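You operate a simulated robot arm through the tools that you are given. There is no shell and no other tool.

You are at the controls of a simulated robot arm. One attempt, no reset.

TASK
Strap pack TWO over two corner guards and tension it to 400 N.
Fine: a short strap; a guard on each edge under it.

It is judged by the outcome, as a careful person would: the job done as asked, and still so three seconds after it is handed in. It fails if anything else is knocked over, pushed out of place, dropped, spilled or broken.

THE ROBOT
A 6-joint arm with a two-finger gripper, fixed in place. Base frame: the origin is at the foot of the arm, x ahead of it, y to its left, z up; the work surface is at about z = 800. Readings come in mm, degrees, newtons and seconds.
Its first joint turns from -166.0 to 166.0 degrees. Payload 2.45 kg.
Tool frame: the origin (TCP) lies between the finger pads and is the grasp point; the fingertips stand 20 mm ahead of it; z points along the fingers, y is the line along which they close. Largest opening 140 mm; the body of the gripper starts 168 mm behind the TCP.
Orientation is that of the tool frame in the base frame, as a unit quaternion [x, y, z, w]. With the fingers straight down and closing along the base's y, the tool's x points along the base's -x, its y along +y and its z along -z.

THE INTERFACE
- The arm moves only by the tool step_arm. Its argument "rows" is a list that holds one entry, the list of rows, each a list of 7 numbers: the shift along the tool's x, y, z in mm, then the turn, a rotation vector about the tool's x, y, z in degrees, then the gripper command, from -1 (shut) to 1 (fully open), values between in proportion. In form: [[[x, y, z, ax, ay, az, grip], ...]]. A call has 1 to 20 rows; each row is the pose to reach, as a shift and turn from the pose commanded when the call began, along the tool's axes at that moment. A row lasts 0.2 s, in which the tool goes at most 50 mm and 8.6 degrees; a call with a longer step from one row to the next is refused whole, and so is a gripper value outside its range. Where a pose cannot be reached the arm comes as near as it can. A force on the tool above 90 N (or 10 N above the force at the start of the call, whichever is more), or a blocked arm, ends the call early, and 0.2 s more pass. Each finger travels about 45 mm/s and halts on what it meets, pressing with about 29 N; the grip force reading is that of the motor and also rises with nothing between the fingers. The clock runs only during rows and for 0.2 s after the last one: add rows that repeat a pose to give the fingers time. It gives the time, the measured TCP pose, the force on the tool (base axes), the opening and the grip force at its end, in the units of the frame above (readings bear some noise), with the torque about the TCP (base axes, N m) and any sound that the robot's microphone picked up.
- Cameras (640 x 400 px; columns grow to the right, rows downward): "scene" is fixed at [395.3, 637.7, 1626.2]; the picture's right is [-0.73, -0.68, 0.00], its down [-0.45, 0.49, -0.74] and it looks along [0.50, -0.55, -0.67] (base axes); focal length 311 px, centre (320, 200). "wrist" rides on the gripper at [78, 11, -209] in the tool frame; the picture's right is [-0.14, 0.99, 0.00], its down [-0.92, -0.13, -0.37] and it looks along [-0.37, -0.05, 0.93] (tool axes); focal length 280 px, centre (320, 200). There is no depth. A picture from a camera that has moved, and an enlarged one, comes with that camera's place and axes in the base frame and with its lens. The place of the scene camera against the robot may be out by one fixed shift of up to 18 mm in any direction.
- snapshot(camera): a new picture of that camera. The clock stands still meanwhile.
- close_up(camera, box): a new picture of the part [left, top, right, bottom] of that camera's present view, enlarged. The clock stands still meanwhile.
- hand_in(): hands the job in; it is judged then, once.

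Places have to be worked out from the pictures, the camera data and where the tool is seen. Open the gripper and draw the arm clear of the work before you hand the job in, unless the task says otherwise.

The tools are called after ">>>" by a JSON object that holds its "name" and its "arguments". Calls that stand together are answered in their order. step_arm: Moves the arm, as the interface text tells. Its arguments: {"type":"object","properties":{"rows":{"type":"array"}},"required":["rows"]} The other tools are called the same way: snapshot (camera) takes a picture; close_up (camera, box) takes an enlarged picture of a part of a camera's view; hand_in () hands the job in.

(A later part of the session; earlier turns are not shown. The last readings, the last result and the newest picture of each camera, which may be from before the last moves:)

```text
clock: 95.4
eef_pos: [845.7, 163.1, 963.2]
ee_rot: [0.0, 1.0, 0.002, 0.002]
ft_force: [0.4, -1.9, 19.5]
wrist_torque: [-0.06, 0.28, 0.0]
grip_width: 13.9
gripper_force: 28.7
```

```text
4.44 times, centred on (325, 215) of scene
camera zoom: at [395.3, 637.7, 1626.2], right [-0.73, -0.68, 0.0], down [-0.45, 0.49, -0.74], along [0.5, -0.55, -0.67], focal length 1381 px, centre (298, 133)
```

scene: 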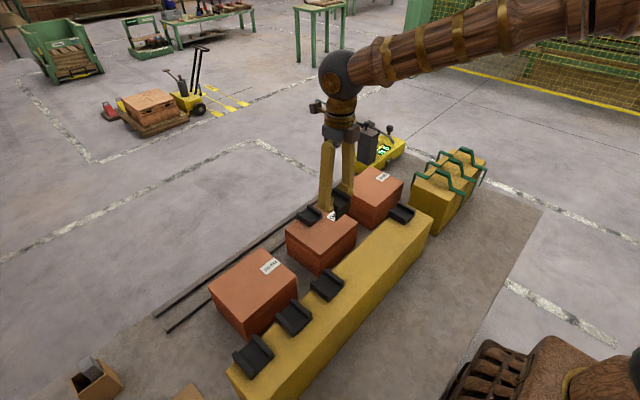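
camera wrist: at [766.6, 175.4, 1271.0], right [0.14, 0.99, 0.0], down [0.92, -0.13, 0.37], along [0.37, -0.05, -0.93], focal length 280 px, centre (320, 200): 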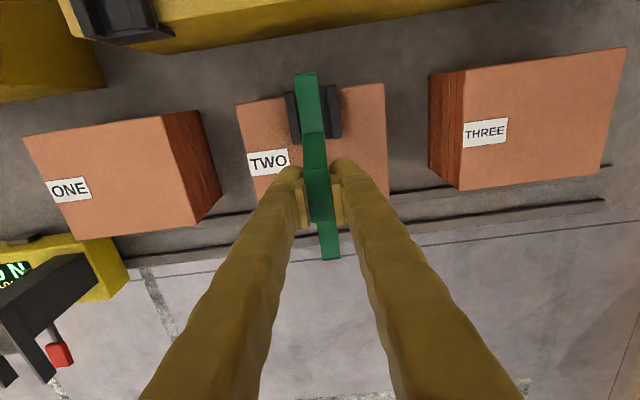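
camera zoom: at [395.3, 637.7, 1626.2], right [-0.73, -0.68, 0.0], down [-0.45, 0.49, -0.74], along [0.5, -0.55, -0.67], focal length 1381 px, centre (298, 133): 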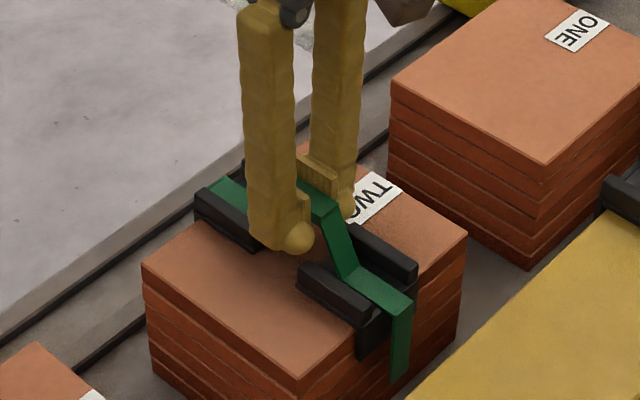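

The strap has seated (19.5 N). I open the fingers and rise straight up, then check the strap and guards.

>>> {"name": "step_arm", "arguments": {"rows": [[[0, 0, -0.7, 0, 0, 0, -0.8], [0, 0, -0.7, 0, 0, 0, -0.6], [0, 0, -0.7, 0, 0, 0, -0.4], [0, 0, -0.7, 0, 0, 0, -0.3], [0, 0, -0.7, 0, 0, 0, -0.3], [0, 0, -20, 0, 0, 0, -0.3], [0, 0, -60, 0, 0, 0, -0.3], [0, 0, -105, 0, 0, 0, -0.3], [0, 0, -150, 0, 0, 0, -0.3]]]}}

>>> {"name": "snapshot", "arguments": {"camera": "wrist"}}

>>> {"name": "close_up", "arguments": {"camera": "wrist", "box": [220, 60, 420, 260]}}

>>> {"name": "close_up", "arguments": {"camera": "scene", "box": [280, 180, 370, 260]}}

```text
clock: 97.4
eef_pos: [847.0, 161.9, 1110.2]
ee_rot: [0.0, 1.0, 0.0, 0.0]
ft_force: [0.5, -0.3, 0.2]
wrist_torque: [-0.03, 0.03, -0.01]
grip_width: 48.8
gripper_force: 0.1
```

```text
taken
camera wrist: at [768.4, 173.2, 1319.9], right [0.14, 0.99, 0.0], down [0.92, -0.13, 0.37], along [0.37, -0.05, -0.93], focal length 280 px, centre (320, 200)
```

wrist: 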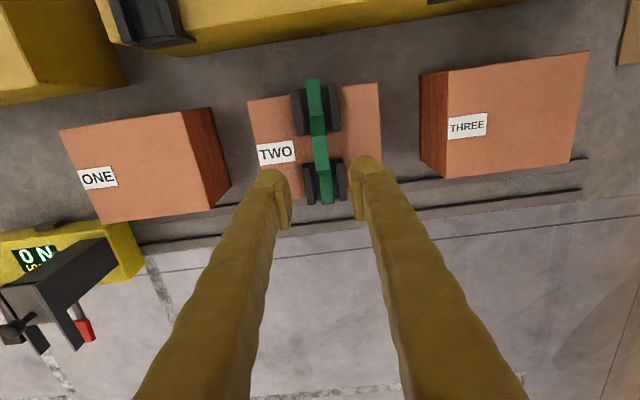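

```text
2.00 times, centred on (320, 160) of wrist
camera zoom: at [768.4, 173.2, 1319.9], right [0.14, 0.99, 0.0], down [0.92, -0.13, 0.37], along [0.37, -0.05, -0.93], focal length 561 px, centre (320, 280)
```

zoom: 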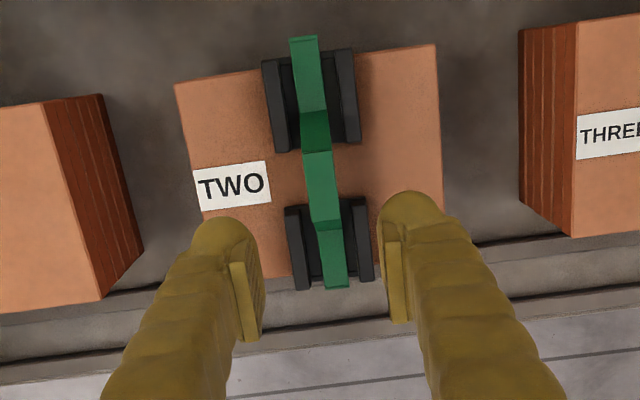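

```text
5.00 times, centred on (325, 220) of scene
camera zoom: at [395.3, 637.7, 1626.2], right [-0.73, -0.68, 0.0], down [-0.45, 0.49, -0.74], along [0.5, -0.55, -0.67], focal length 1554 px, centre (295, 100)
```

zoom: 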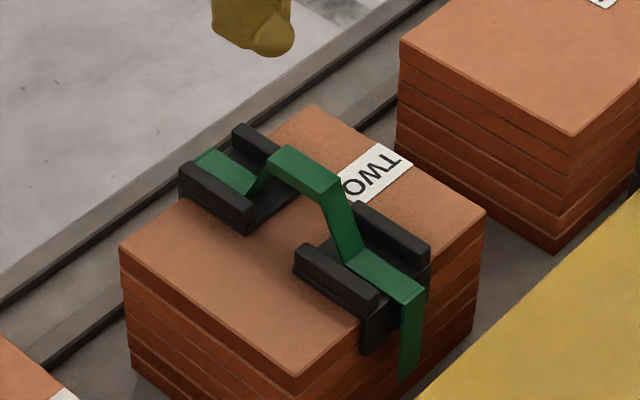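

The strap lies over both guards, centred in their channels, with its hump in the middle (top z≈963). Next is the machine: I go toward its column with the tool tilted 45° forward to look at it from close by.

>>> {"name": "step_arm", "arguments": {"rows": [[[-2, -36, 0, 0, 0, 0, -0.3], [-5, -72, 4, 0, -4, 0, 0.0], [-8, -108, 8, 0, -8, 0, 0.2], [-10, -144, 12, 0, -12, 0, 0.4], [-13, -180, 16, 0, -16, 0, 0.4], [-15, -216, 20, 0, -20, 0, 0.4], [-18, -252, 25, 0, -24, 0, 0.4], [-20, -288, 30, 0, -28, 0, 0.4], [-23, -324, 35, 0, -32, 0, 0.4], [-25, -360, 40, 0, -36, 0, 0.4], [-25, -396, 45, 0, -41, 0, 0.4], [-25, -431, 50, 0, -45, 0, 0.4], [-25, -431, 50, 0, -45, 0, 0.4]]]}}

>>> {"name": "snapshot", "arguments": {"camera": "wrist"}}

>>> {"name": "close_up", "arguments": {"camera": "wrist", "box": [200, 60, 440, 260]}}

>>> {"name": "close_up", "arguments": {"camera": "scene", "box": [320, 100, 440, 200]}}

```text
clock: 100.2
eef_pos: [867.1, -265.9, 1061.0]
ee_rot: [0.0, 0.923, 0.0, 0.384]
ft_force: [-0.5, -0.9, -0.6]
wrist_torque: [-0.01, 0.02, -0.04]
grip_width: 97.8
gripper_force: 0.1
```

```text
taken
camera wrist: at [664.8, -256.3, 1154.9], right [0.1, 0.99, 0.1], down [0.39, -0.13, 0.91], along [0.92, -0.05, -0.4], focal length 280 px, centre (320, 200)
```

wrist: 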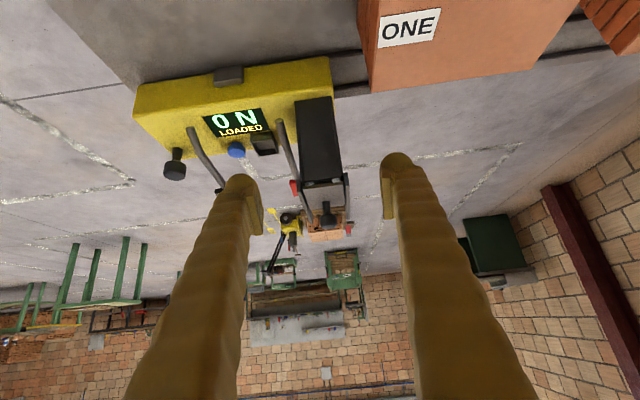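

```text
2.00 times, centred on (320, 160) of wrist
camera zoom: at [664.8, -256.3, 1154.9], right [0.1, 0.99, 0.1], down [0.39, -0.13, 0.91], along [0.92, -0.05, -0.4], focal length 561 px, centre (320, 280)
```

zoom: 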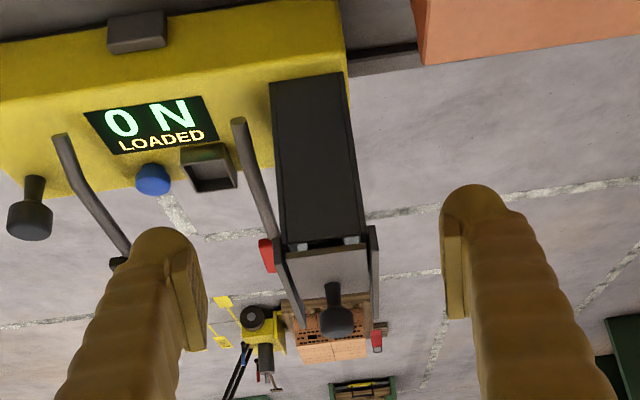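

```text
4.00 times, centred on (380, 150) of scene
camera zoom: at [395.3, 637.7, 1626.2], right [-0.73, -0.68, 0.0], down [-0.45, 0.49, -0.74], along [0.5, -0.55, -0.67], focal length 1243 px, centre (80, 400)
```

zoom: 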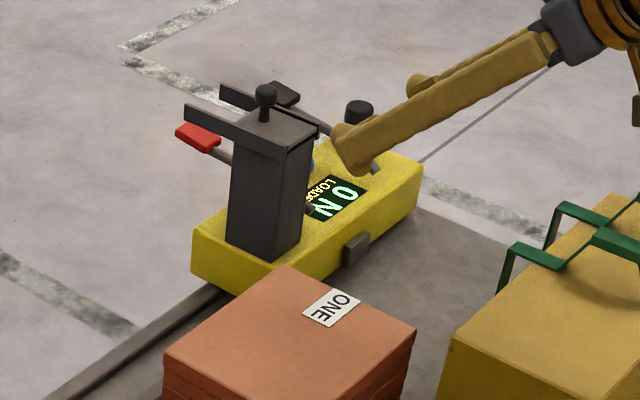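

The head's cap shows slots under it on top of the column, so it seems to be a slider moved by its knob. I zoom in on the column and the head before gripping the column to push the carriage.

>>> {"name": "close_up", "arguments": {"camera": "wrist", "box": [270, 80, 370, 240]}}

>>> {"name": "close_up", "arguments": {"camera": "wrist", "box": [130, 60, 350, 220]}}

>>> {"name": "close_up", "arguments": {"camera": "scene", "box": [340, 115, 400, 180]}}

```text
2.50 times, centred on (320, 160) of wrist
camera zoom: at [664.8, -256.3, 1154.9], right [0.1, 0.99, 0.1], down [0.39, -0.13, 0.91], along [0.92, -0.05, -0.4], focal length 701 px, centre (320, 300)
```

zoom: 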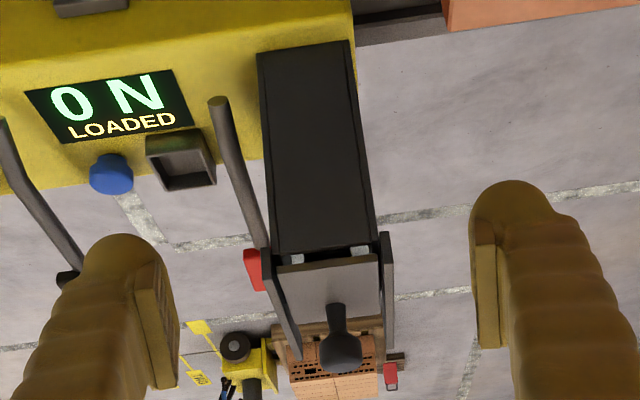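

```text
2.50 times, centred on (240, 140) of wrist
camera zoom: at [664.8, -256.3, 1154.9], right [0.1, 0.99, 0.1], down [0.39, -0.13, 0.91], along [0.92, -0.05, -0.4], focal length 701 px, centre (520, 350)
```

zoom: 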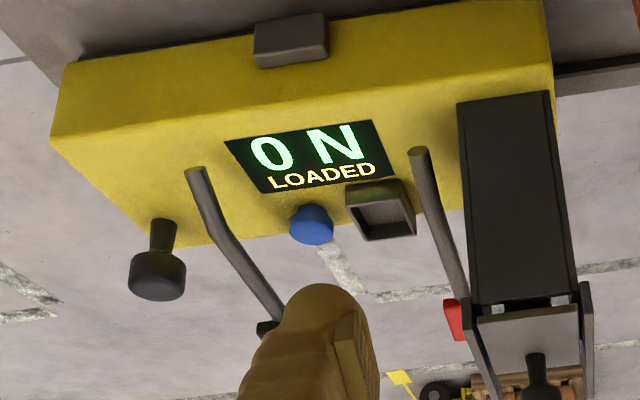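

```text
6.15 times, centred on (370, 148) of scene
camera zoom: at [395.3, 637.7, 1626.2], right [-0.73, -0.68, 0.0], down [-0.45, 0.49, -0.74], along [0.5, -0.55, -0.67], focal length 1912 px, centre (12, 523)
```

zoom: 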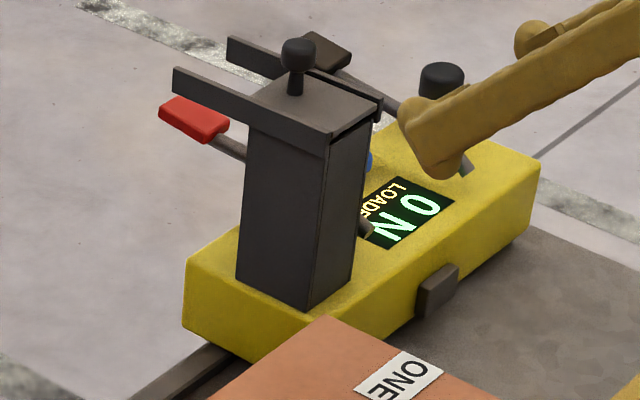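

The column stands at about x 962–1018, y≈-268 (≈48 wide), and the red lever's bar runs just beside it at y≈-318. I narrow the fingers to 64 mm and approach along the tool axis, stopping short to check.

>>> {"name": "step_arm", "arguments": {"rows": [[[5, -1, 18, 0, 0, 0, 0.1], [10.6, -2, 37, 0, 0, 0, -0.086], [10.6, -2, 60, 0, 0, 0, -0.086], [10.6, -2, 90, 0, 0, 0, -0.086], [10.6, -2, 110, 0, 0, 0, -0.086], [10.6, -2, 110, 0, 0, 0, -0.086]]]}}

>>> {"name": "snapshot", "arguments": {"camera": "wrist"}}

>>> {"name": "close_up", "arguments": {"camera": "wrist", "box": [220, 60, 420, 260]}}

>>> {"name": "close_up", "arguments": {"camera": "scene", "box": [330, 100, 430, 190]}}

```text
clock: 101.6
eef_pos: [939.7, -271.7, 978.9]
ee_rot: [0.0, 0.924, 0.0, 0.384]
ft_force: [-0.4, 0.7, 0.0]
wrist_torque: [0.02, -0.03, 0.0]
grip_width: 64.2
gripper_force: 0.0
```

```text
taken
camera wrist: at [736.7, -259.2, 1071.0], right [0.1, 0.99, 0.1], down [0.39, -0.13, 0.91], along [0.92, -0.05, -0.4], focal length 280 px, centre (320, 200)
```

wrist: 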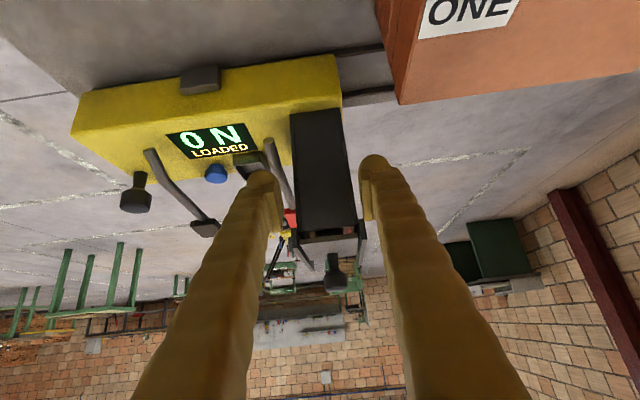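

```text
2.00 times, centred on (320, 160) of wrist
camera zoom: at [736.7, -259.2, 1071.0], right [0.1, 0.99, 0.1], down [0.39, -0.13, 0.91], along [0.92, -0.05, -0.4], focal length 561 px, centre (320, 280)
```

zoom: 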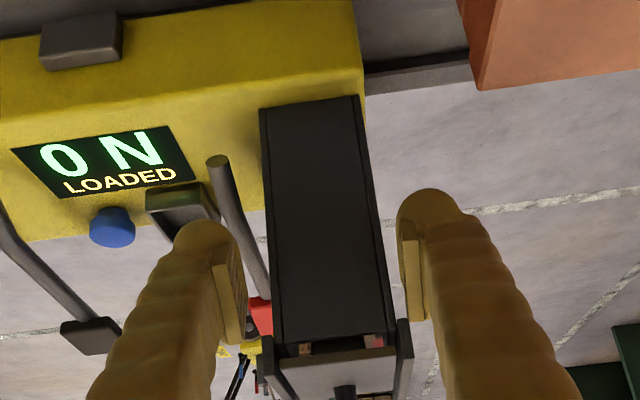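

```text
4.44 times, centred on (380, 145) of scene
camera zoom: at [395.3, 637.7, 1626.2], right [-0.73, -0.68, 0.0], down [-0.45, 0.49, -0.74], along [0.5, -0.55, -0.67], focal length 1381 px, centre (53, 444)
```

zoom: 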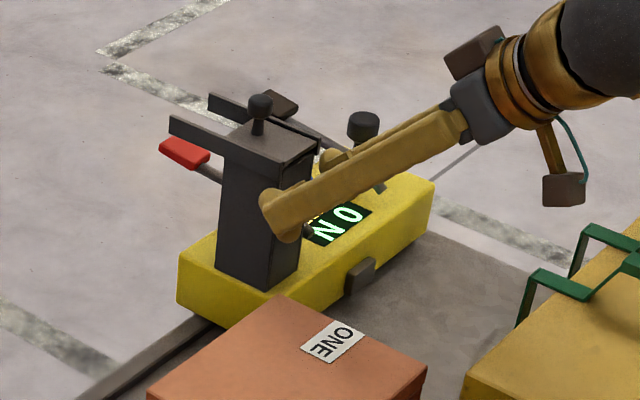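

The column sits centred between the fingers. I advance another 55 mm along the tool axis so the fingers flank the column, watching the force.

>>> {"name": "step_arm", "arguments": {"rows": [[[0, 0, 15, 0, 0, 0, -0.086], [0, 0, 30, 0, 0, 0, -0.086], [0, 0, 45, 0, 0, 0, -0.086], [0, 0, 55, 0, 0, 0, -0.086], [0, 0, 55, 0, 0, 0, -0.086]]]}}

>>> {"name": "close_up", "arguments": {"camera": "wrist", "box": [220, 60, 420, 260]}}

>>> {"name": "close_up", "arguments": {"camera": "scene", "box": [330, 100, 430, 190]}}

```text
clock: 102.8
eef_pos: [980.0, -269.0, 938.9]
ee_rot: [0.0, 0.923, 0.001, 0.384]
ft_force: [-1.5, -0.9, 0.3]
wrist_torque: [-0.06, 0.02, 0.02]
grip_width: 64.2
gripper_force: 0.0
```

```text
2.00 times, centred on (320, 160) of wrist
camera zoom: at [777.4, -258.3, 1031.6], right [0.1, 0.99, 0.1], down [0.39, -0.13, 0.91], along [0.92, -0.05, -0.4], focal length 561 px, centre (320, 280)
```

zoom: 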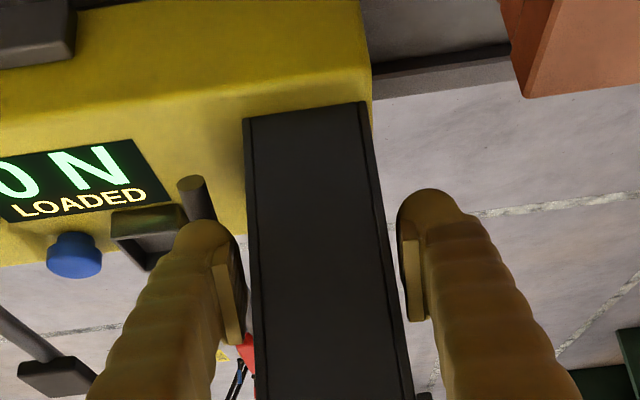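

```text
4.44 times, centred on (380, 145) of scene
camera zoom: at [395.3, 637.7, 1626.2], right [-0.73, -0.68, 0.0], down [-0.45, 0.49, -0.74], along [0.5, -0.55, -0.67], focal length 1381 px, centre (53, 444)
```

zoom: 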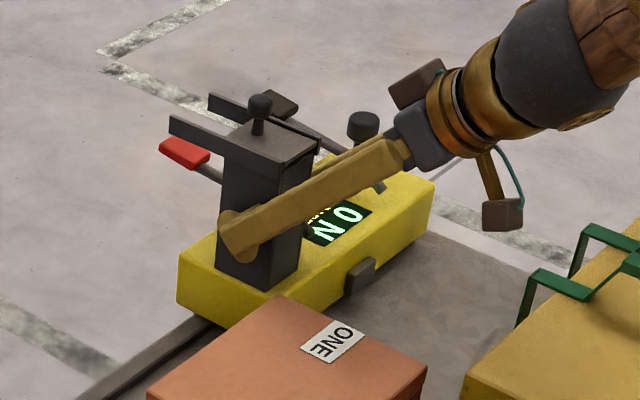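

The fingers flank the column on both sides. I close onto it.

>>> {"name": "step_arm", "arguments": {"rows": [[[0, 0, 0, 0, 0, 0, -0.2], [0, 0, 0, 0, 0, 0, -0.4], [0, 0, 0, 0, 0, 0, -0.5], [0, 0, 0, 0, 0, 0, -0.5], [0, 0, 0, 0, 0, 0, -0.5]]]}}

>>> {"name": "close_up", "arguments": {"camera": "wrist", "box": [220, 60, 420, 260]}}

```text
clock: 104.0
eef_pos: [981.9, -269.6, 938.8]
ee_rot: [-0.001, 0.924, 0.001, 0.383]
ft_force: [-3.3, 29.5, 2.1]
wrist_torque: [-0.57, -0.06, -0.28]
grip_width: 52.5
gripper_force: 44.8
```

```text
2.00 times, centred on (320, 160) of wrist
camera zoom: at [777.4, -257.3, 1031.6], right [0.1, 0.99, 0.1], down [0.39, -0.13, 0.91], along [0.92, -0.05, -0.4], focal length 561 px, centre (320, 280)
```

zoom: 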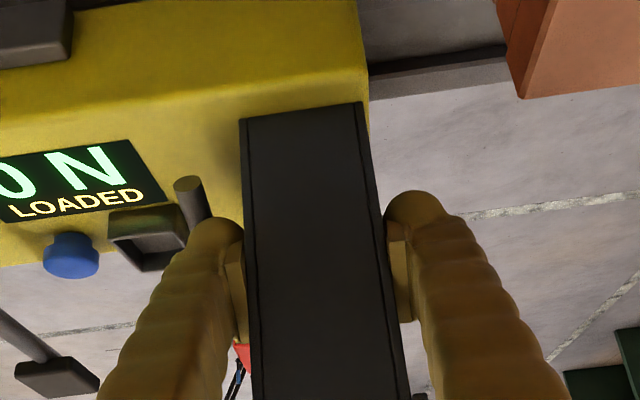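

The column is gripped (52.5 mm). I try sliding the carriage +y by 20 mm slowly and watch the force and picture.

>>> {"name": "step_arm", "arguments": {"rows": [[[0, 4, 0, 0, 0, 0, -0.5], [0, 8, 0, 0, 0, 0, -0.5], [0, 14, 0, 0, 0, 0, -0.5], [0, 20, 0, 0, 0, 0, -0.5]]]}}

>>> {"name": "snapshot", "arguments": {"camera": "scene"}}

```text
clock: 105.0
eef_pos: [979.3, -249.0, 938.7]
ee_rot: [0.0, 0.924, 0.0, 0.383]
ft_force: [46.8, -2.2, -19.5]
wrist_torque: [0.05, 0.71, 0.12]
grip_width: 52.7
gripper_force: 44.8
```

```text
taken
```

scene: 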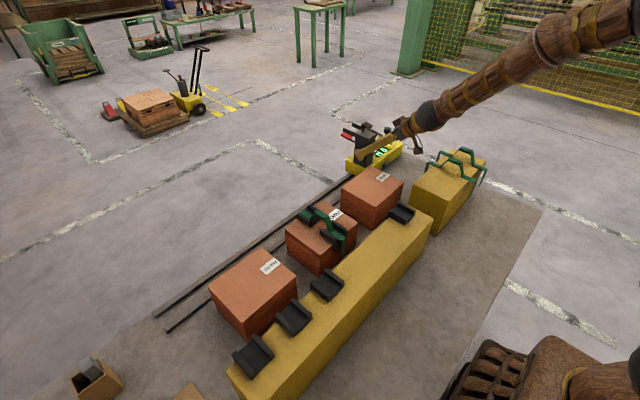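

The carriage slides easily with the arm, but clamping builds a sideways (x) force of 47 N. I loosen the grip to 59 mm so one finger just pushes the column, and continue.

>>> {"name": "step_arm", "arguments": {"rows": [[[0, 0, 0, 0, 0, 0, -0.157], [0, 0, 0, 0, 0, 0, -0.157], [0, 0, 0, 0, 0, 0, -0.157]]]}}

>>> {"name": "step_arm", "arguments": {"rows": [[[0, 8, 0, 0, 0, 0, -0.157], [0, 16, 0, 0, 0, 0, -0.157], [0, 24, 0, 0, 0, 0, -0.157], [0, 32, 0, 0, 0, 0, -0.157], [0, 40, 0, 0, 0, 0, -0.157]]]}}

>>> {"name": "close_up", "arguments": {"camera": "wrist", "box": [220, 60, 420, 260]}}

>>> {"name": "close_up", "arguments": {"camera": "scene", "box": [320, 100, 430, 200]}}

```text
clock: 105.8
eef_pos: [978.7, -249.4, 940.4]
ee_rot: [0.001, 0.924, 0.0, 0.383]
ft_force: [-0.1, 0.2, -0.8]
wrist_torque: [-0.02, -0.01, 0.02]
grip_width: 59.1
gripper_force: 0.0
```

```text
clock: 107.0
eef_pos: [978.4, -210.3, 938.9]
ee_rot: [-0.001, 0.924, 0.001, 0.383]
ft_force: [0.0, -1.2, 0.6]
wrist_torque: [0.02, -0.01, 0.02]
grip_width: 59.6
gripper_force: 0.7
```

```text
2.00 times, centred on (320, 160) of wrist
camera zoom: at [776.0, -198.0, 1031.6], right [0.1, 0.99, 0.1], down [0.39, -0.13, 0.91], along [0.92, -0.05, -0.4], focal length 561 px, centre (320, 280)
```

zoom: 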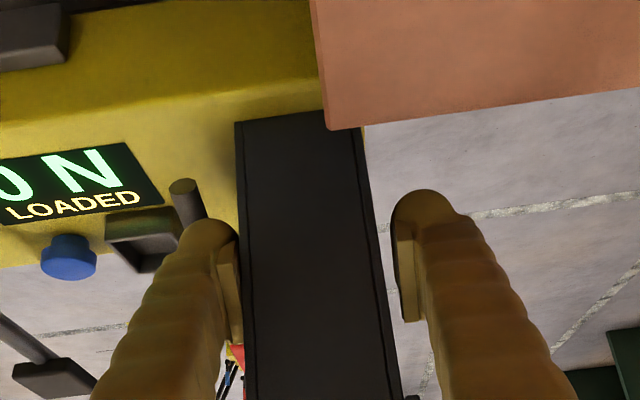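

```text
4.00 times, centred on (375, 150) of scene
camera zoom: at [395.3, 637.7, 1626.2], right [-0.73, -0.68, 0.0], down [-0.45, 0.49, -0.74], along [0.5, -0.55, -0.67], focal length 1243 px, centre (100, 400)
```

zoom: 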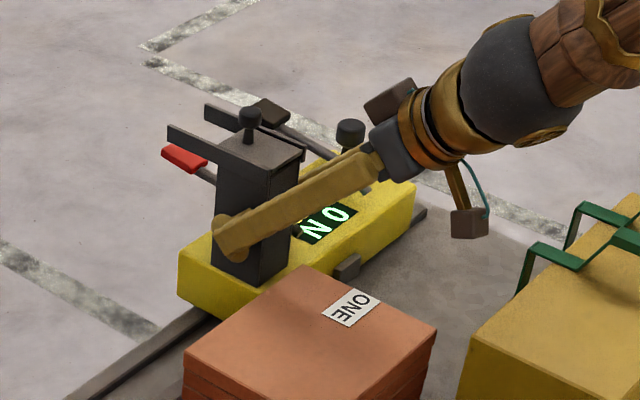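

Pushing works with about 1 N. The column's centre is ~3 mm below the TCP's y; I push on by 300 mm at a moderate pace and check.

>>> {"name": "step_arm", "arguments": {"rows": [[[0, 12, 0, 0, 0, 0, -0.157], [0, 30, 0, 0, 0, 0, -0.157], [0, 50, 0, 0, 0, 0, -0.157], [0, 70, 0, 0, 0, 0, -0.157], [0, 90, 0, 0, 0, 0, -0.157], [0, 110, 0, 0, 0, 0, -0.157], [0, 130, 0, 0, 0, 0, -0.157], [0, 150, 0, 0, 0, 0, -0.157], [0, 170, 0, 0, 0, 0, -0.157], [0, 190, 0, 0, 0, 0, -0.157], [0, 210, 0, 0, 0, 0, -0.157], [0, 230, 0, 0, 0, 0, -0.157], [0, 250, 0, 0, 0, 0, -0.157], [0, 270, 0, 0, 0, 0, -0.157], [0, 285, 0, 0, 0, 0, -0.157], [0, 295, 0, 0, 0, 0, -0.157], [0, 300, 0, 0, 0, 0, -0.157], [0, 300, 0, 0, 0, 0, -0.157]]]}}

>>> {"name": "snapshot", "arguments": {"camera": "scene"}}

>>> {"name": "snapshot", "arguments": {"camera": "wrist"}}

```text
clock: 110.8
eef_pos: [973.4, 87.2, 932.5]
ee_rot: [0.062, 0.924, 0.018, 0.376]
ft_force: [-0.2, 0.1, -1.3]
wrist_torque: [0.06, -0.18, 0.08]
grip_width: 62.1
gripper_force: 2.1
out of reach, approached as far as the arm can: row 11, 12, 13, 14, 15, 16
```

```text
taken
```

scene: 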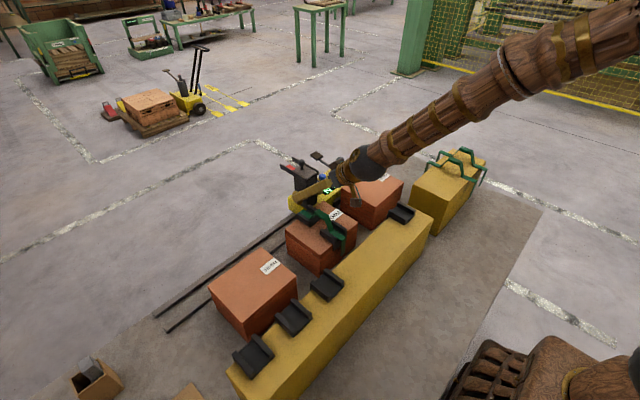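

```text
taken
camera wrist: at [773.3, 110.8, 1029.8], right [0.2, 0.96, 0.17], down [0.38, -0.24, 0.89], along [0.9, -0.11, -0.42], focal length 280 px, centre (320, 200)
```

wrist: 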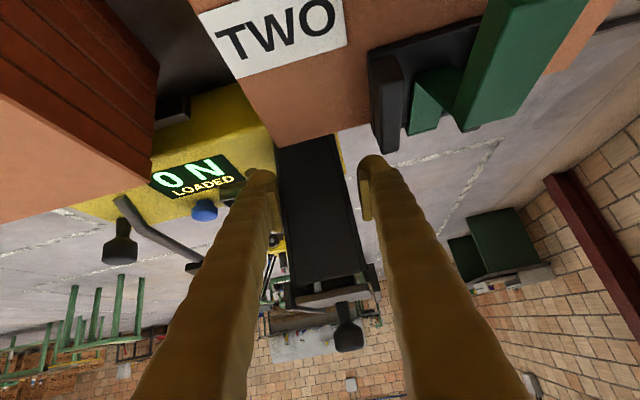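

The arm reported being unable to follow exactly in the middle rows and has slightly rotated. I hold the pose for a few rows to see whether it settles.

>>> {"name": "step_arm", "arguments": {"rows": [[[0, 0, 0, 0, 0, 0, -0.157], [0, 0, 0, 0, 0, 0, -0.157], [0, 0, 0, 0, 0, 0, -0.157]]]}}

>>> {"name": "close_up", "arguments": {"camera": "scene", "box": [260, 140, 400, 260]}}

>>> {"name": "close_up", "arguments": {"camera": "wrist", "box": [200, 40, 440, 280]}}

```text
clock: 111.6
eef_pos: [977.5, 91.5, 936.5]
ee_rot: [0.0, 0.924, 0.001, 0.383]
ft_force: [-0.3, -0.8, -0.3]
wrist_torque: [0.05, 0.0, 0.02]
grip_width: 59.0
gripper_force: 0.4
```

```text
3.33 times, centred on (330, 200) of scene
camera zoom: at [395.3, 637.7, 1626.2], right [-0.73, -0.68, 0.0], down [-0.45, 0.49, -0.74], along [0.5, -0.55, -0.67], focal length 1036 px, centre (287, 200)
```

zoom: 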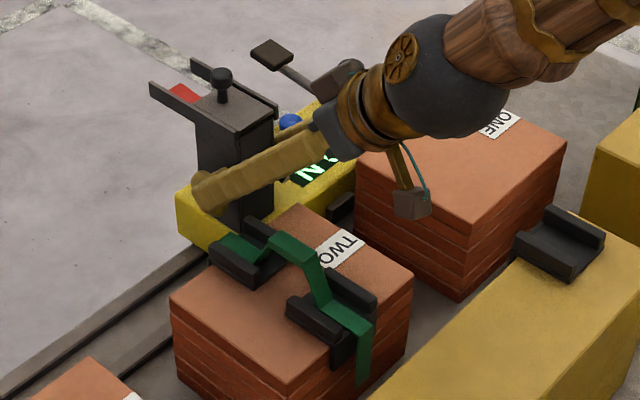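

```text
1.67 times, centred on (320, 160) of wrist
camera zoom: at [773.9, 102.6, 1029.8], right [0.1, 0.99, 0.1], down [0.39, -0.13, 0.91], along [0.92, -0.05, -0.4], focal length 467 px, centre (320, 267)
```

zoom: 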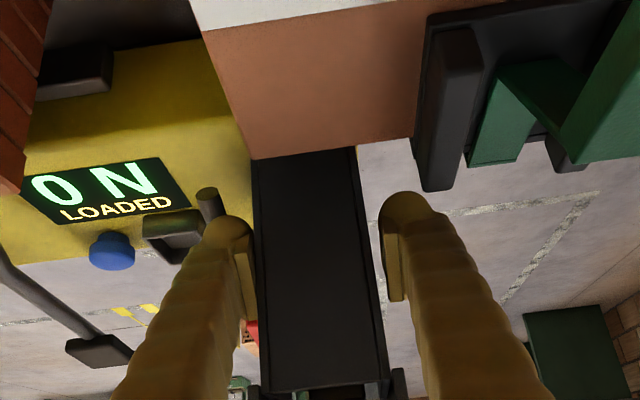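

It settled back in the right pose at y≈91.5. I push the remaining ~75 mm so that the column's centre reaches the strap's y≈163.

>>> {"name": "step_arm", "arguments": {"rows": [[[0, 10, 0, 0, 0, 0, -0.157], [0, 22, 0, 0, 0, 0, -0.157], [0, 34, 0, 0, 0, 0, -0.157], [0, 46, 0, 0, 0, 0, -0.157], [0, 56, 0, 0, 0, 0, -0.157], [0, 64, 0, 0, 0, 0, -0.157], [0, 70, 0, 0, 0, 0, -0.157], [0, 74, 0, 0, 0, 0, -0.157], [0, 74, 0, 0, 0, 0, -0.157]]]}}

>>> {"name": "close_up", "arguments": {"camera": "scene", "box": [250, 140, 390, 260]}}

>>> {"name": "close_up", "arguments": {"camera": "wrist", "box": [200, 40, 440, 280]}}

```text
clock: 113.6
eef_pos: [979.5, 164.4, 939.0]
ee_rot: [0.0, 0.923, 0.0, 0.384]
ft_force: [-0.8, -1.9, -0.2]
wrist_torque: [0.04, -0.03, 0.01]
grip_width: 59.8
gripper_force: 0.8
```

```text
3.33 times, centred on (320, 200) of scene
camera zoom: at [395.3, 637.7, 1626.2], right [-0.73, -0.68, 0.0], down [-0.45, 0.49, -0.74], along [0.5, -0.55, -0.67], focal length 1036 px, centre (320, 200)
```

zoom: 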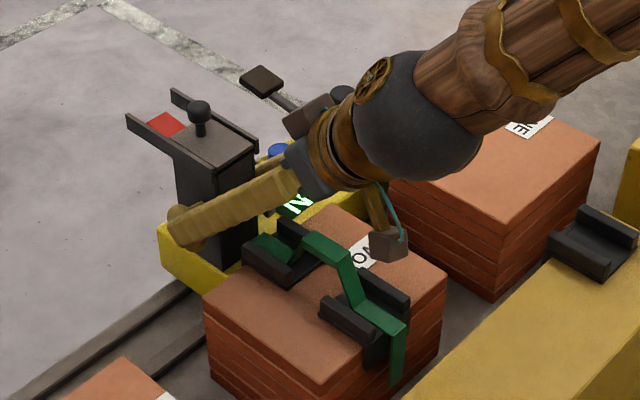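

```text
1.67 times, centred on (320, 160) of wrist
camera zoom: at [775.9, 175.5, 1032.0], right [0.1, 0.99, 0.1], down [0.39, -0.13, 0.91], along [0.92, -0.05, -0.4], focal length 467 px, centre (320, 267)
```

zoom: 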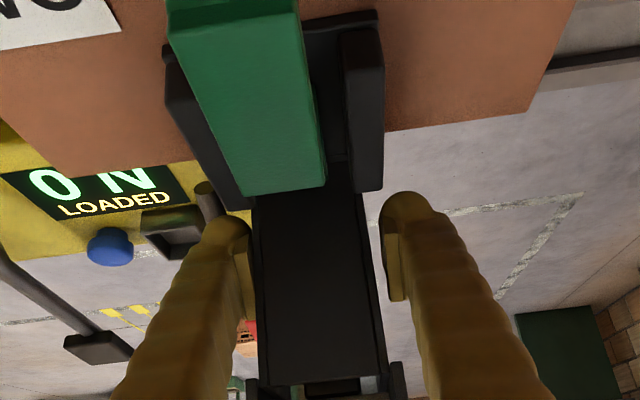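

The column is now lined up with the strap (both y≈162.5). I centre the fingers on the column, open a bit and back out along the tool axis, then look at the head and its knob.

>>> {"name": "step_arm", "arguments": {"rows": [[[0, -3.2, 0, 0, 0, 0, -0.05], [0, -3.2, 0, 0, 0, 0, -0.05], [0, -3.2, -30, 0, 0, 0, -0.05], [0, -3.2, -65, 0, 0, 0, -0.05], [0, -3.2, -105, 0, 0, 0, -0.05], [0, -3.2, -150, 0, 0, 0, -0.05], [0, -3.2, -180, 0, 0, 0, -0.05], [0, -3.2, -180, 0, 0, 0, -0.05]]]}}

>>> {"name": "snapshot", "arguments": {"camera": "wrist"}}

>>> {"name": "close_up", "arguments": {"camera": "wrist", "box": [220, 60, 420, 260]}}

>>> {"name": "close_up", "arguments": {"camera": "scene", "box": [250, 150, 390, 260]}}

```text
clock: 115.4
eef_pos: [851.3, 157.7, 1065.8]
ee_rot: [0.001, 0.924, 0.0, 0.383]
ft_force: [-0.5, -0.6, 0.1]
wrist_torque: [0.04, 0.01, -0.01]
grip_width: 66.5
gripper_force: 0.0
```

```text
taken
camera wrist: at [648.2, 170.1, 1158.4], right [0.1, 0.99, 0.1], down [0.39, -0.13, 0.91], along [0.92, -0.05, -0.4], focal length 280 px, centre (320, 200)
```

wrist: 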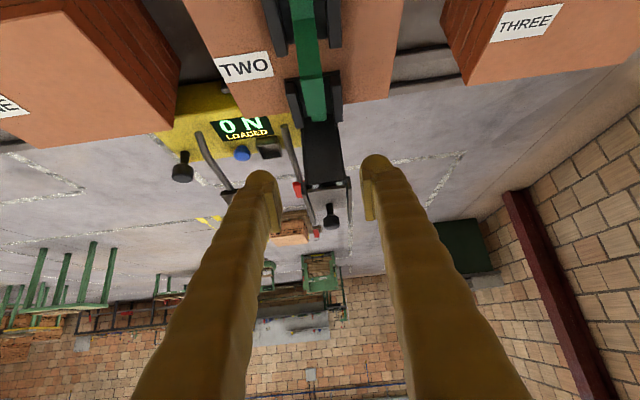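

```text
2.00 times, centred on (320, 160) of wrist
camera zoom: at [648.2, 170.1, 1158.4], right [0.1, 0.99, 0.1], down [0.39, -0.13, 0.91], along [0.92, -0.05, -0.4], focal length 561 px, centre (320, 280)
```

zoom: 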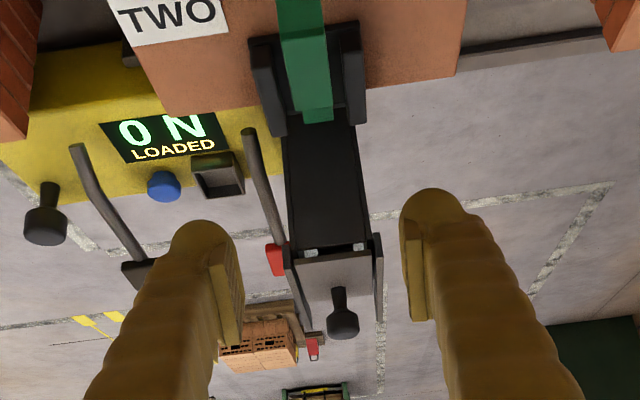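

```text
3.64 times, centred on (320, 205) of scene
camera zoom: at [395.3, 637.7, 1626.2], right [-0.73, -0.68, 0.0], down [-0.45, 0.49, -0.74], along [0.5, -0.55, -0.67], focal length 1130 px, centre (320, 182)
```

zoom: 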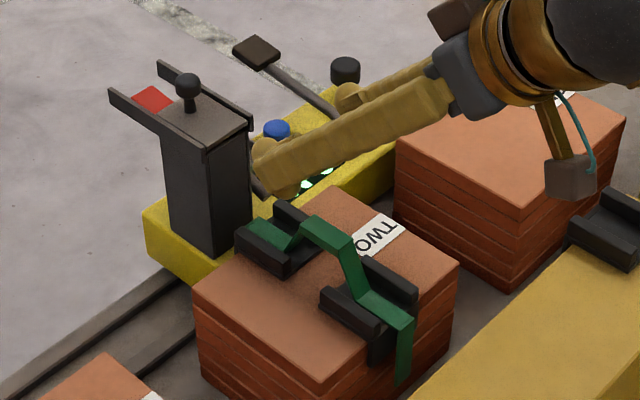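

The knob is at about (1008, 161.5, 1036) on the cap (top z≈1012). I move to a pre-grasp point up along the tool axis with the fingers narrowed to 40 mm.

>>> {"name": "step_arm", "arguments": {"rows": [[[-31, 1, 4, 0, 0, 0, -0.2], [-62, 1.8, 8, 0, 0, 0, -0.43], [-92.6, 1.8, 13.8, 0, 0, 0, -0.43], [-92.6, 1.8, 40, 0, 0, 0, -0.43], [-92.6, 1.8, 70, 0, 0, 0, -0.43], [-92.6, 1.8, 70, 0, 0, 0, -0.43]]]}}

>>> {"name": "snapshot", "arguments": {"camera": "wrist"}}

>>> {"name": "close_up", "arguments": {"camera": "wrist", "box": [240, 100, 400, 260]}}

>>> {"name": "close_up", "arguments": {"camera": "scene", "box": [240, 140, 340, 230]}}

```text
clock: 116.8
eef_pos: [963.8, 161.1, 1080.6]
ee_rot: [0.001, 0.924, 0.0, 0.383]
ft_force: [-0.2, -0.4, -0.7]
wrist_torque: [0.02, -0.04, 0.01]
grip_width: 39.6
gripper_force: 0.0
```

```text
taken
camera wrist: at [761.2, 171.7, 1173.0], right [0.1, 0.99, 0.1], down [0.39, -0.13, 0.91], along [0.92, -0.05, -0.4], focal length 280 px, centre (320, 200)
```

wrist: 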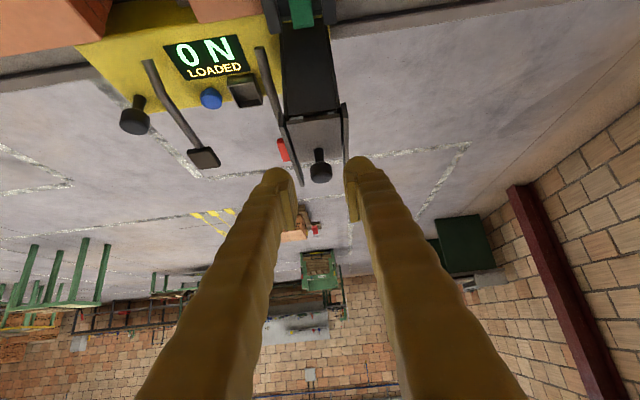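

```text
2.50 times, centred on (320, 180) of wrist
camera zoom: at [761.2, 171.7, 1173.0], right [0.1, 0.99, 0.1], down [0.39, -0.13, 0.91], along [0.92, -0.05, -0.4], focal length 701 px, centre (320, 250)
```

zoom: 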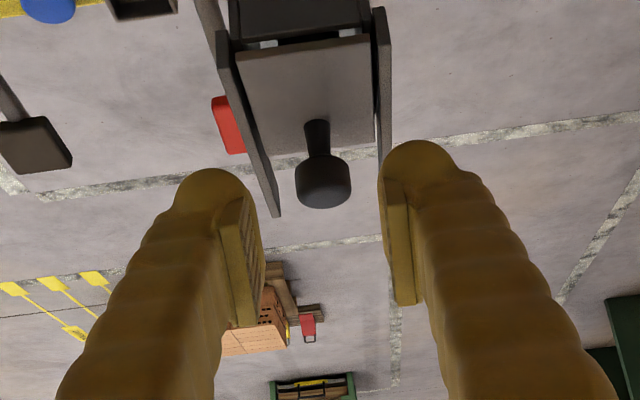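

```text
4.44 times, centred on (290, 185) of scene
camera zoom: at [395.3, 637.7, 1626.2], right [-0.73, -0.68, 0.0], down [-0.45, 0.49, -0.74], along [0.5, -0.55, -0.67], focal length 1381 px, centre (453, 267)
```

zoom: 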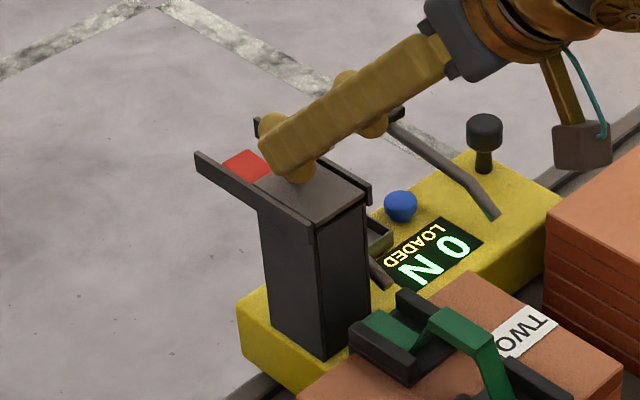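

The knob's centre triangulates to (1014, 162, 1034) with the cap top near z≈1008. I advance so the pads flank the knob with the tips staying above the cap.

>>> {"name": "step_arm", "arguments": {"rows": [[[-3, 0.5, 20, 0, 0, 0, -0.43], [-5.9, 0.5, 40, 0, 0, 0, -0.43], [-5.9, 0.5, 52, 0, 0, 0, -0.43], [-5.9, 0.5, 59.3, 0, 0, 0, -0.43], [-5.9, 0.5, 59.3, 0, 0, 0, -0.43]]]}}

>>> {"name": "close_up", "arguments": {"camera": "wrist", "box": [240, 100, 400, 260]}}

>>> {"name": "close_up", "arguments": {"camera": "scene", "box": [250, 150, 330, 220]}}

```text
clock: 118.0
eef_pos: [1012.1, 161.7, 1043.6]
ee_rot: [0.0, 0.924, 0.001, 0.383]
ft_force: [0.8, -0.1, -0.2]
wrist_torque: [0.0, 0.01, -0.01]
grip_width: 40.1
gripper_force: 0.1
```

```text
2.50 times, centred on (320, 180) of wrist
camera zoom: at [808.3, 173.6, 1136.3], right [0.1, 0.99, 0.1], down [0.39, -0.13, 0.91], along [0.92, -0.05, -0.4], focal length 701 px, centre (320, 250)
```

zoom: 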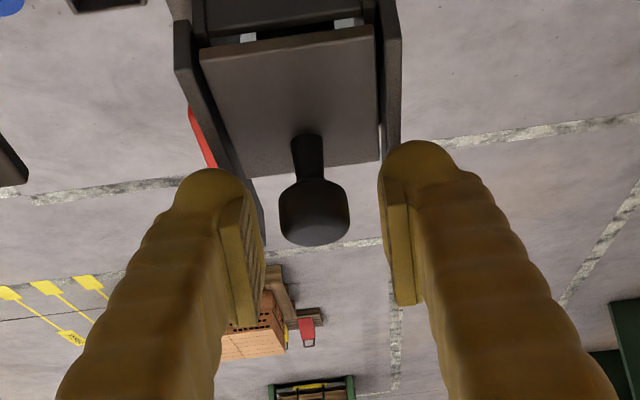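

```text
5.71 times, centred on (290, 185) of scene
camera zoom: at [395.3, 637.7, 1626.2], right [-0.73, -0.68, 0.0], down [-0.45, 0.49, -0.74], along [0.5, -0.55, -0.67], focal length 1776 px, centre (491, 286)
```

zoom: 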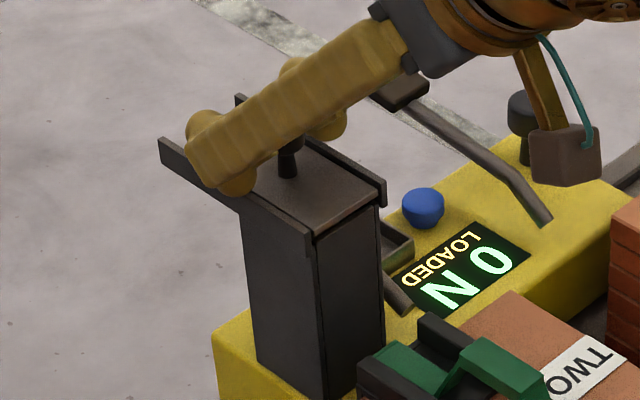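

The knob lies between the pads, ~2 mm to the -y side. I shift a little and close on it.

>>> {"name": "step_arm", "arguments": {"rows": [[[0, -1.7, 2, 0, 0, 0, -0.43], [0, -1.7, 2, 0, 0, 0, -0.6], [0, -1.7, 2, 0, 0, 0, -0.75], [0, -1.7, 2, 0, 0, 0, -0.85], [0, -1.7, 2, 0, 0, 0, -0.85]]]}}

>>> {"name": "close_up", "arguments": {"camera": "wrist", "box": [240, 100, 400, 260]}}

```text
clock: 119.2
eef_pos: [1012.7, 161.1, 1041.9]
ee_rot: [0.0, 0.924, 0.001, 0.383]
ft_force: [1.6, 2.9, -2.1]
wrist_torque: [0.04, -0.04, 0.02]
grip_width: 16.9
gripper_force: 39.1
```

```text
2.50 times, centred on (320, 180) of wrist
camera zoom: at [810.1, 172.5, 1134.5], right [0.1, 0.99, 0.1], down [0.39, -0.13, 0.91], along [0.92, -0.05, -0.4], focal length 701 px, centre (320, 250)
```

zoom: 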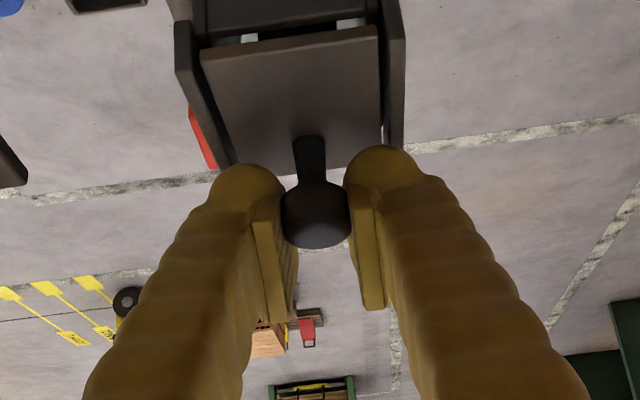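

The knob is held. I pull gently toward the pack (-x) by 8 mm and see whether the head follows.

>>> {"name": "step_arm", "arguments": {"rows": [[[1.4, 0, -1.4, 0, 0, 0, -0.85], [2.8, 0, -2.8, 0, 0, 0, -0.85], [4.2, 0, -4.3, 0, 0, 0, -0.85], [5.6, 0, -5.7, 0, 0, 0, -0.85]]]}}

>>> {"name": "close_up", "arguments": {"camera": "wrist", "box": [240, 100, 400, 260]}}

>>> {"name": "close_up", "arguments": {"camera": "scene", "box": [250, 150, 350, 240]}}

```text
clock: 120.2
eef_pos: [1006.8, 159.9, 1042.3]
ee_rot: [0.0, 0.923, 0.001, 0.384]
ft_force: [63.0, 1.4, -17.1]
wrist_torque: [0.0, -0.64, -0.04]
grip_width: 17.6
gripper_force: 43.1
```

```text
2.50 times, centred on (320, 180) of wrist
camera zoom: at [803.6, 172.2, 1135.3], right [0.1, 0.99, 0.1], down [0.39, -0.13, 0.91], along [0.92, -0.05, -0.4], focal length 701 px, centre (320, 250)
```

zoom: 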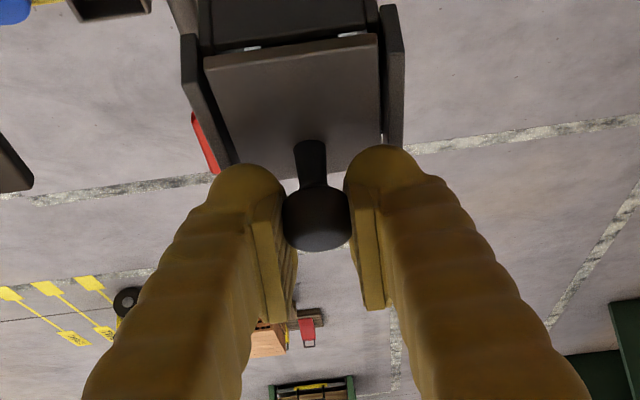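

```text
4.44 times, centred on (300, 195) of scene
camera zoom: at [395.3, 637.7, 1626.2], right [-0.73, -0.68, 0.0], down [-0.45, 0.49, -0.74], along [0.5, -0.55, -0.67], focal length 1381 px, centre (409, 222)
```

zoom: 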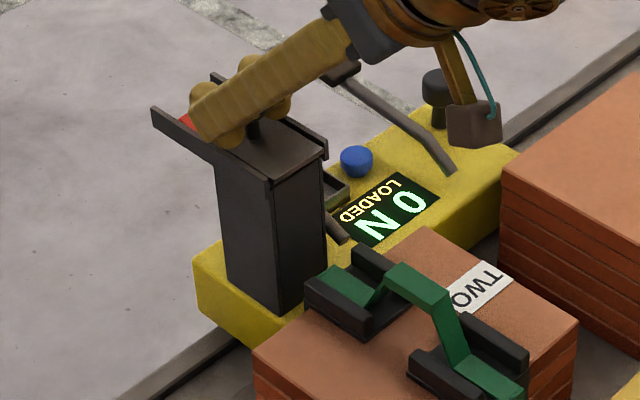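

The force rose to 63 N after ~5 mm, though the slot under the cap changed a bit. I hold still to see whether the head creeps or is blocked.

>>> {"name": "step_arm", "arguments": {"rows": [[[0, 0, 0, 0, 0, 0, -0.85], [0, 0, 0, 0, 0, 0, -0.85]]]}}

>>> {"name": "close_up", "arguments": {"camera": "wrist", "box": [240, 100, 400, 260]}}

>>> {"name": "close_up", "arguments": {"camera": "scene", "box": [260, 160, 320, 220]}}

```text
clock: 120.8
eef_pos: [1007.0, 160.8, 1043.0]
ee_rot: [0.0, 0.924, 0.0, 0.383]
ft_force: [66.2, -1.1, -16.7]
wrist_torque: [-0.01, -0.65, 0.0]
grip_width: 17.6
gripper_force: 42.7
```

```text
2.50 times, centred on (320, 180) of wrist
camera zoom: at [803.3, 172.2, 1135.4], right [0.1, 0.99, 0.1], down [0.39, -0.13, 0.91], along [0.92, -0.05, -0.4], focal length 701 px, centre (320, 250)
```

zoom: 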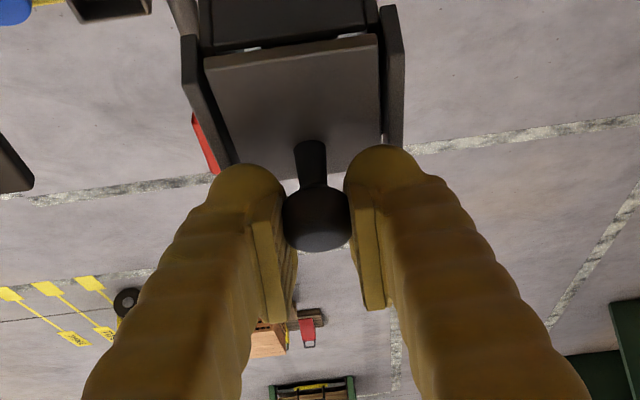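

```text
6.67 times, centred on (290, 190) of scene
camera zoom: at [395.3, 637.7, 1626.2], right [-0.73, -0.68, 0.0], down [-0.45, 0.49, -0.74], along [0.5, -0.55, -0.67], focal length 2071 px, centre (520, 267)
```

zoom: 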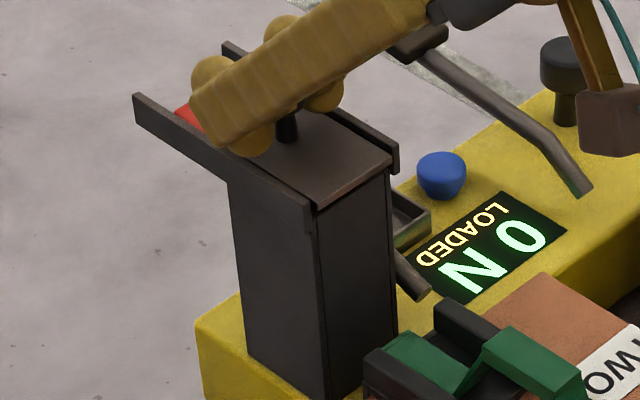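

It is blocked in -x (66 N steady). I return to neutral, then test the other directions gently, starting with +x.

>>> {"name": "step_arm", "arguments": {"rows": [[[-1.4, 0, 1.4, 0, 0, 0, -0.85], [-2.8, 0, 2.8, 0, 0, 0, -0.85], [-4.2, 0, 4.3, 0, 0, 0, -0.85], [-5.6, 0, 5.7, 0, 0, 0, -0.85], [-5.6, 0, 5.7, 0, 0, 0, -0.85]]]}}

>>> {"name": "step_arm", "arguments": {"rows": [[[-1.4, 0, 1.4, 0, 0, 0, -0.85], [-2.8, 0, 2.8, 0, 0, 0, -0.85], [-4.2, 0, 4.3, 0, 0, 0, -0.85]]]}}

>>> {"name": "close_up", "arguments": {"camera": "wrist", "box": [240, 100, 400, 260]}}

>>> {"name": "close_up", "arguments": {"camera": "scene", "box": [260, 160, 320, 220]}}

```text
clock: 122.0
eef_pos: [1013.9, 160.5, 1042.4]
ee_rot: [0.001, 0.924, 0.0, 0.383]
ft_force: [-0.7, -2.0, -9.8]
wrist_torque: [0.0, 0.05, -0.04]
grip_width: 17.8
gripper_force: 42.8
```

```text
clock: 122.8
eef_pos: [1021.8, 160.8, 1042.2]
ee_rot: [0.0, 0.924, 0.0, 0.383]
ft_force: [0.0, -0.4, -18.6]
wrist_torque: [-0.05, -0.02, 0.03]
grip_width: 17.8
gripper_force: 43.0
```

```text
2.50 times, centred on (320, 180) of wrist
camera zoom: at [817.9, 173.0, 1135.5], right [0.1, 0.99, 0.1], down [0.39, -0.13, 0.91], along [0.92, -0.05, -0.4], focal length 701 px, centre (320, 250)
```

zoom: 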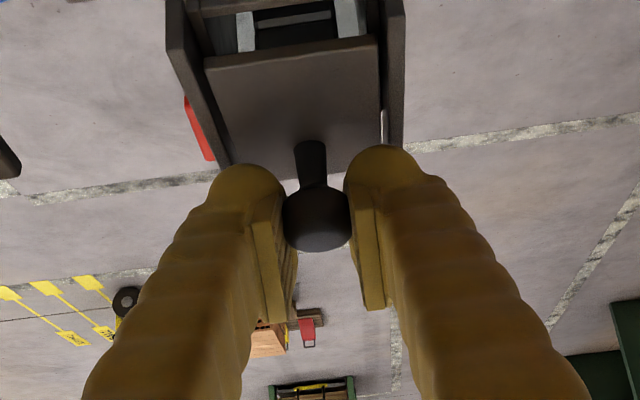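

```text
6.67 times, centred on (290, 190) of scene
camera zoom: at [395.3, 637.7, 1626.2], right [-0.73, -0.68, 0.0], down [-0.45, 0.49, -0.74], along [0.5, -0.55, -0.67], focal length 2071 px, centre (520, 267)
```

zoom: 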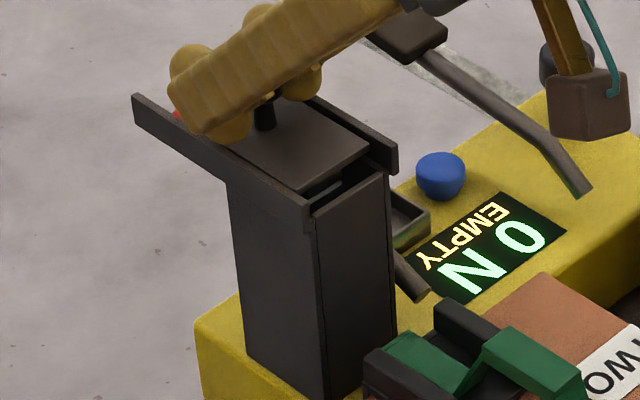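

That explains it: the column is a magazine whose lid slides in +x; opening it changed the display to "EMPTY". I look into it briefly before closing it again.

>>> {"name": "close_up", "arguments": {"camera": "wrist", "box": [270, 95, 350, 165]}}

>>> {"name": "close_up", "arguments": {"camera": "scene", "box": [282, 180, 332, 225]}}

```text
5.71 times, centred on (310, 130) of wrist
camera zoom: at [817.9, 173.0, 1135.5], right [0.1, 0.99, 0.1], down [0.39, -0.13, 0.91], along [0.92, -0.05, -0.4], focal length 1602 px, centre (377, 600)
```

zoom: 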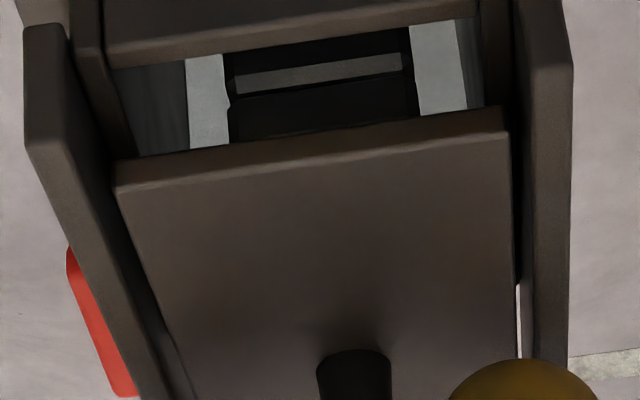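

```text
8.89 times, centred on (307, 202) of scene
camera zoom: at [395.3, 637.7, 1626.2], right [-0.73, -0.68, 0.0], down [-0.45, 0.49, -0.74], along [0.5, -0.55, -0.67], focal length 2762 px, centre (436, 178)
```

zoom: 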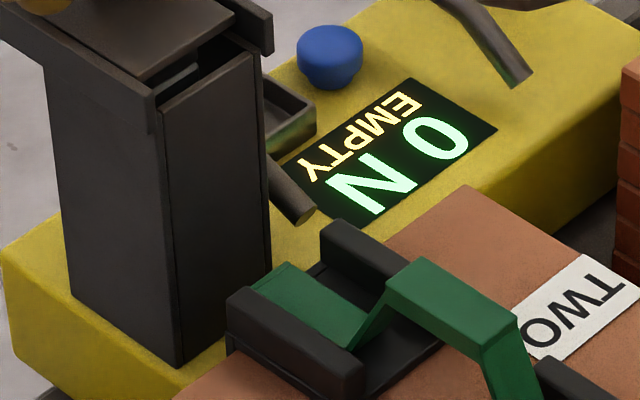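

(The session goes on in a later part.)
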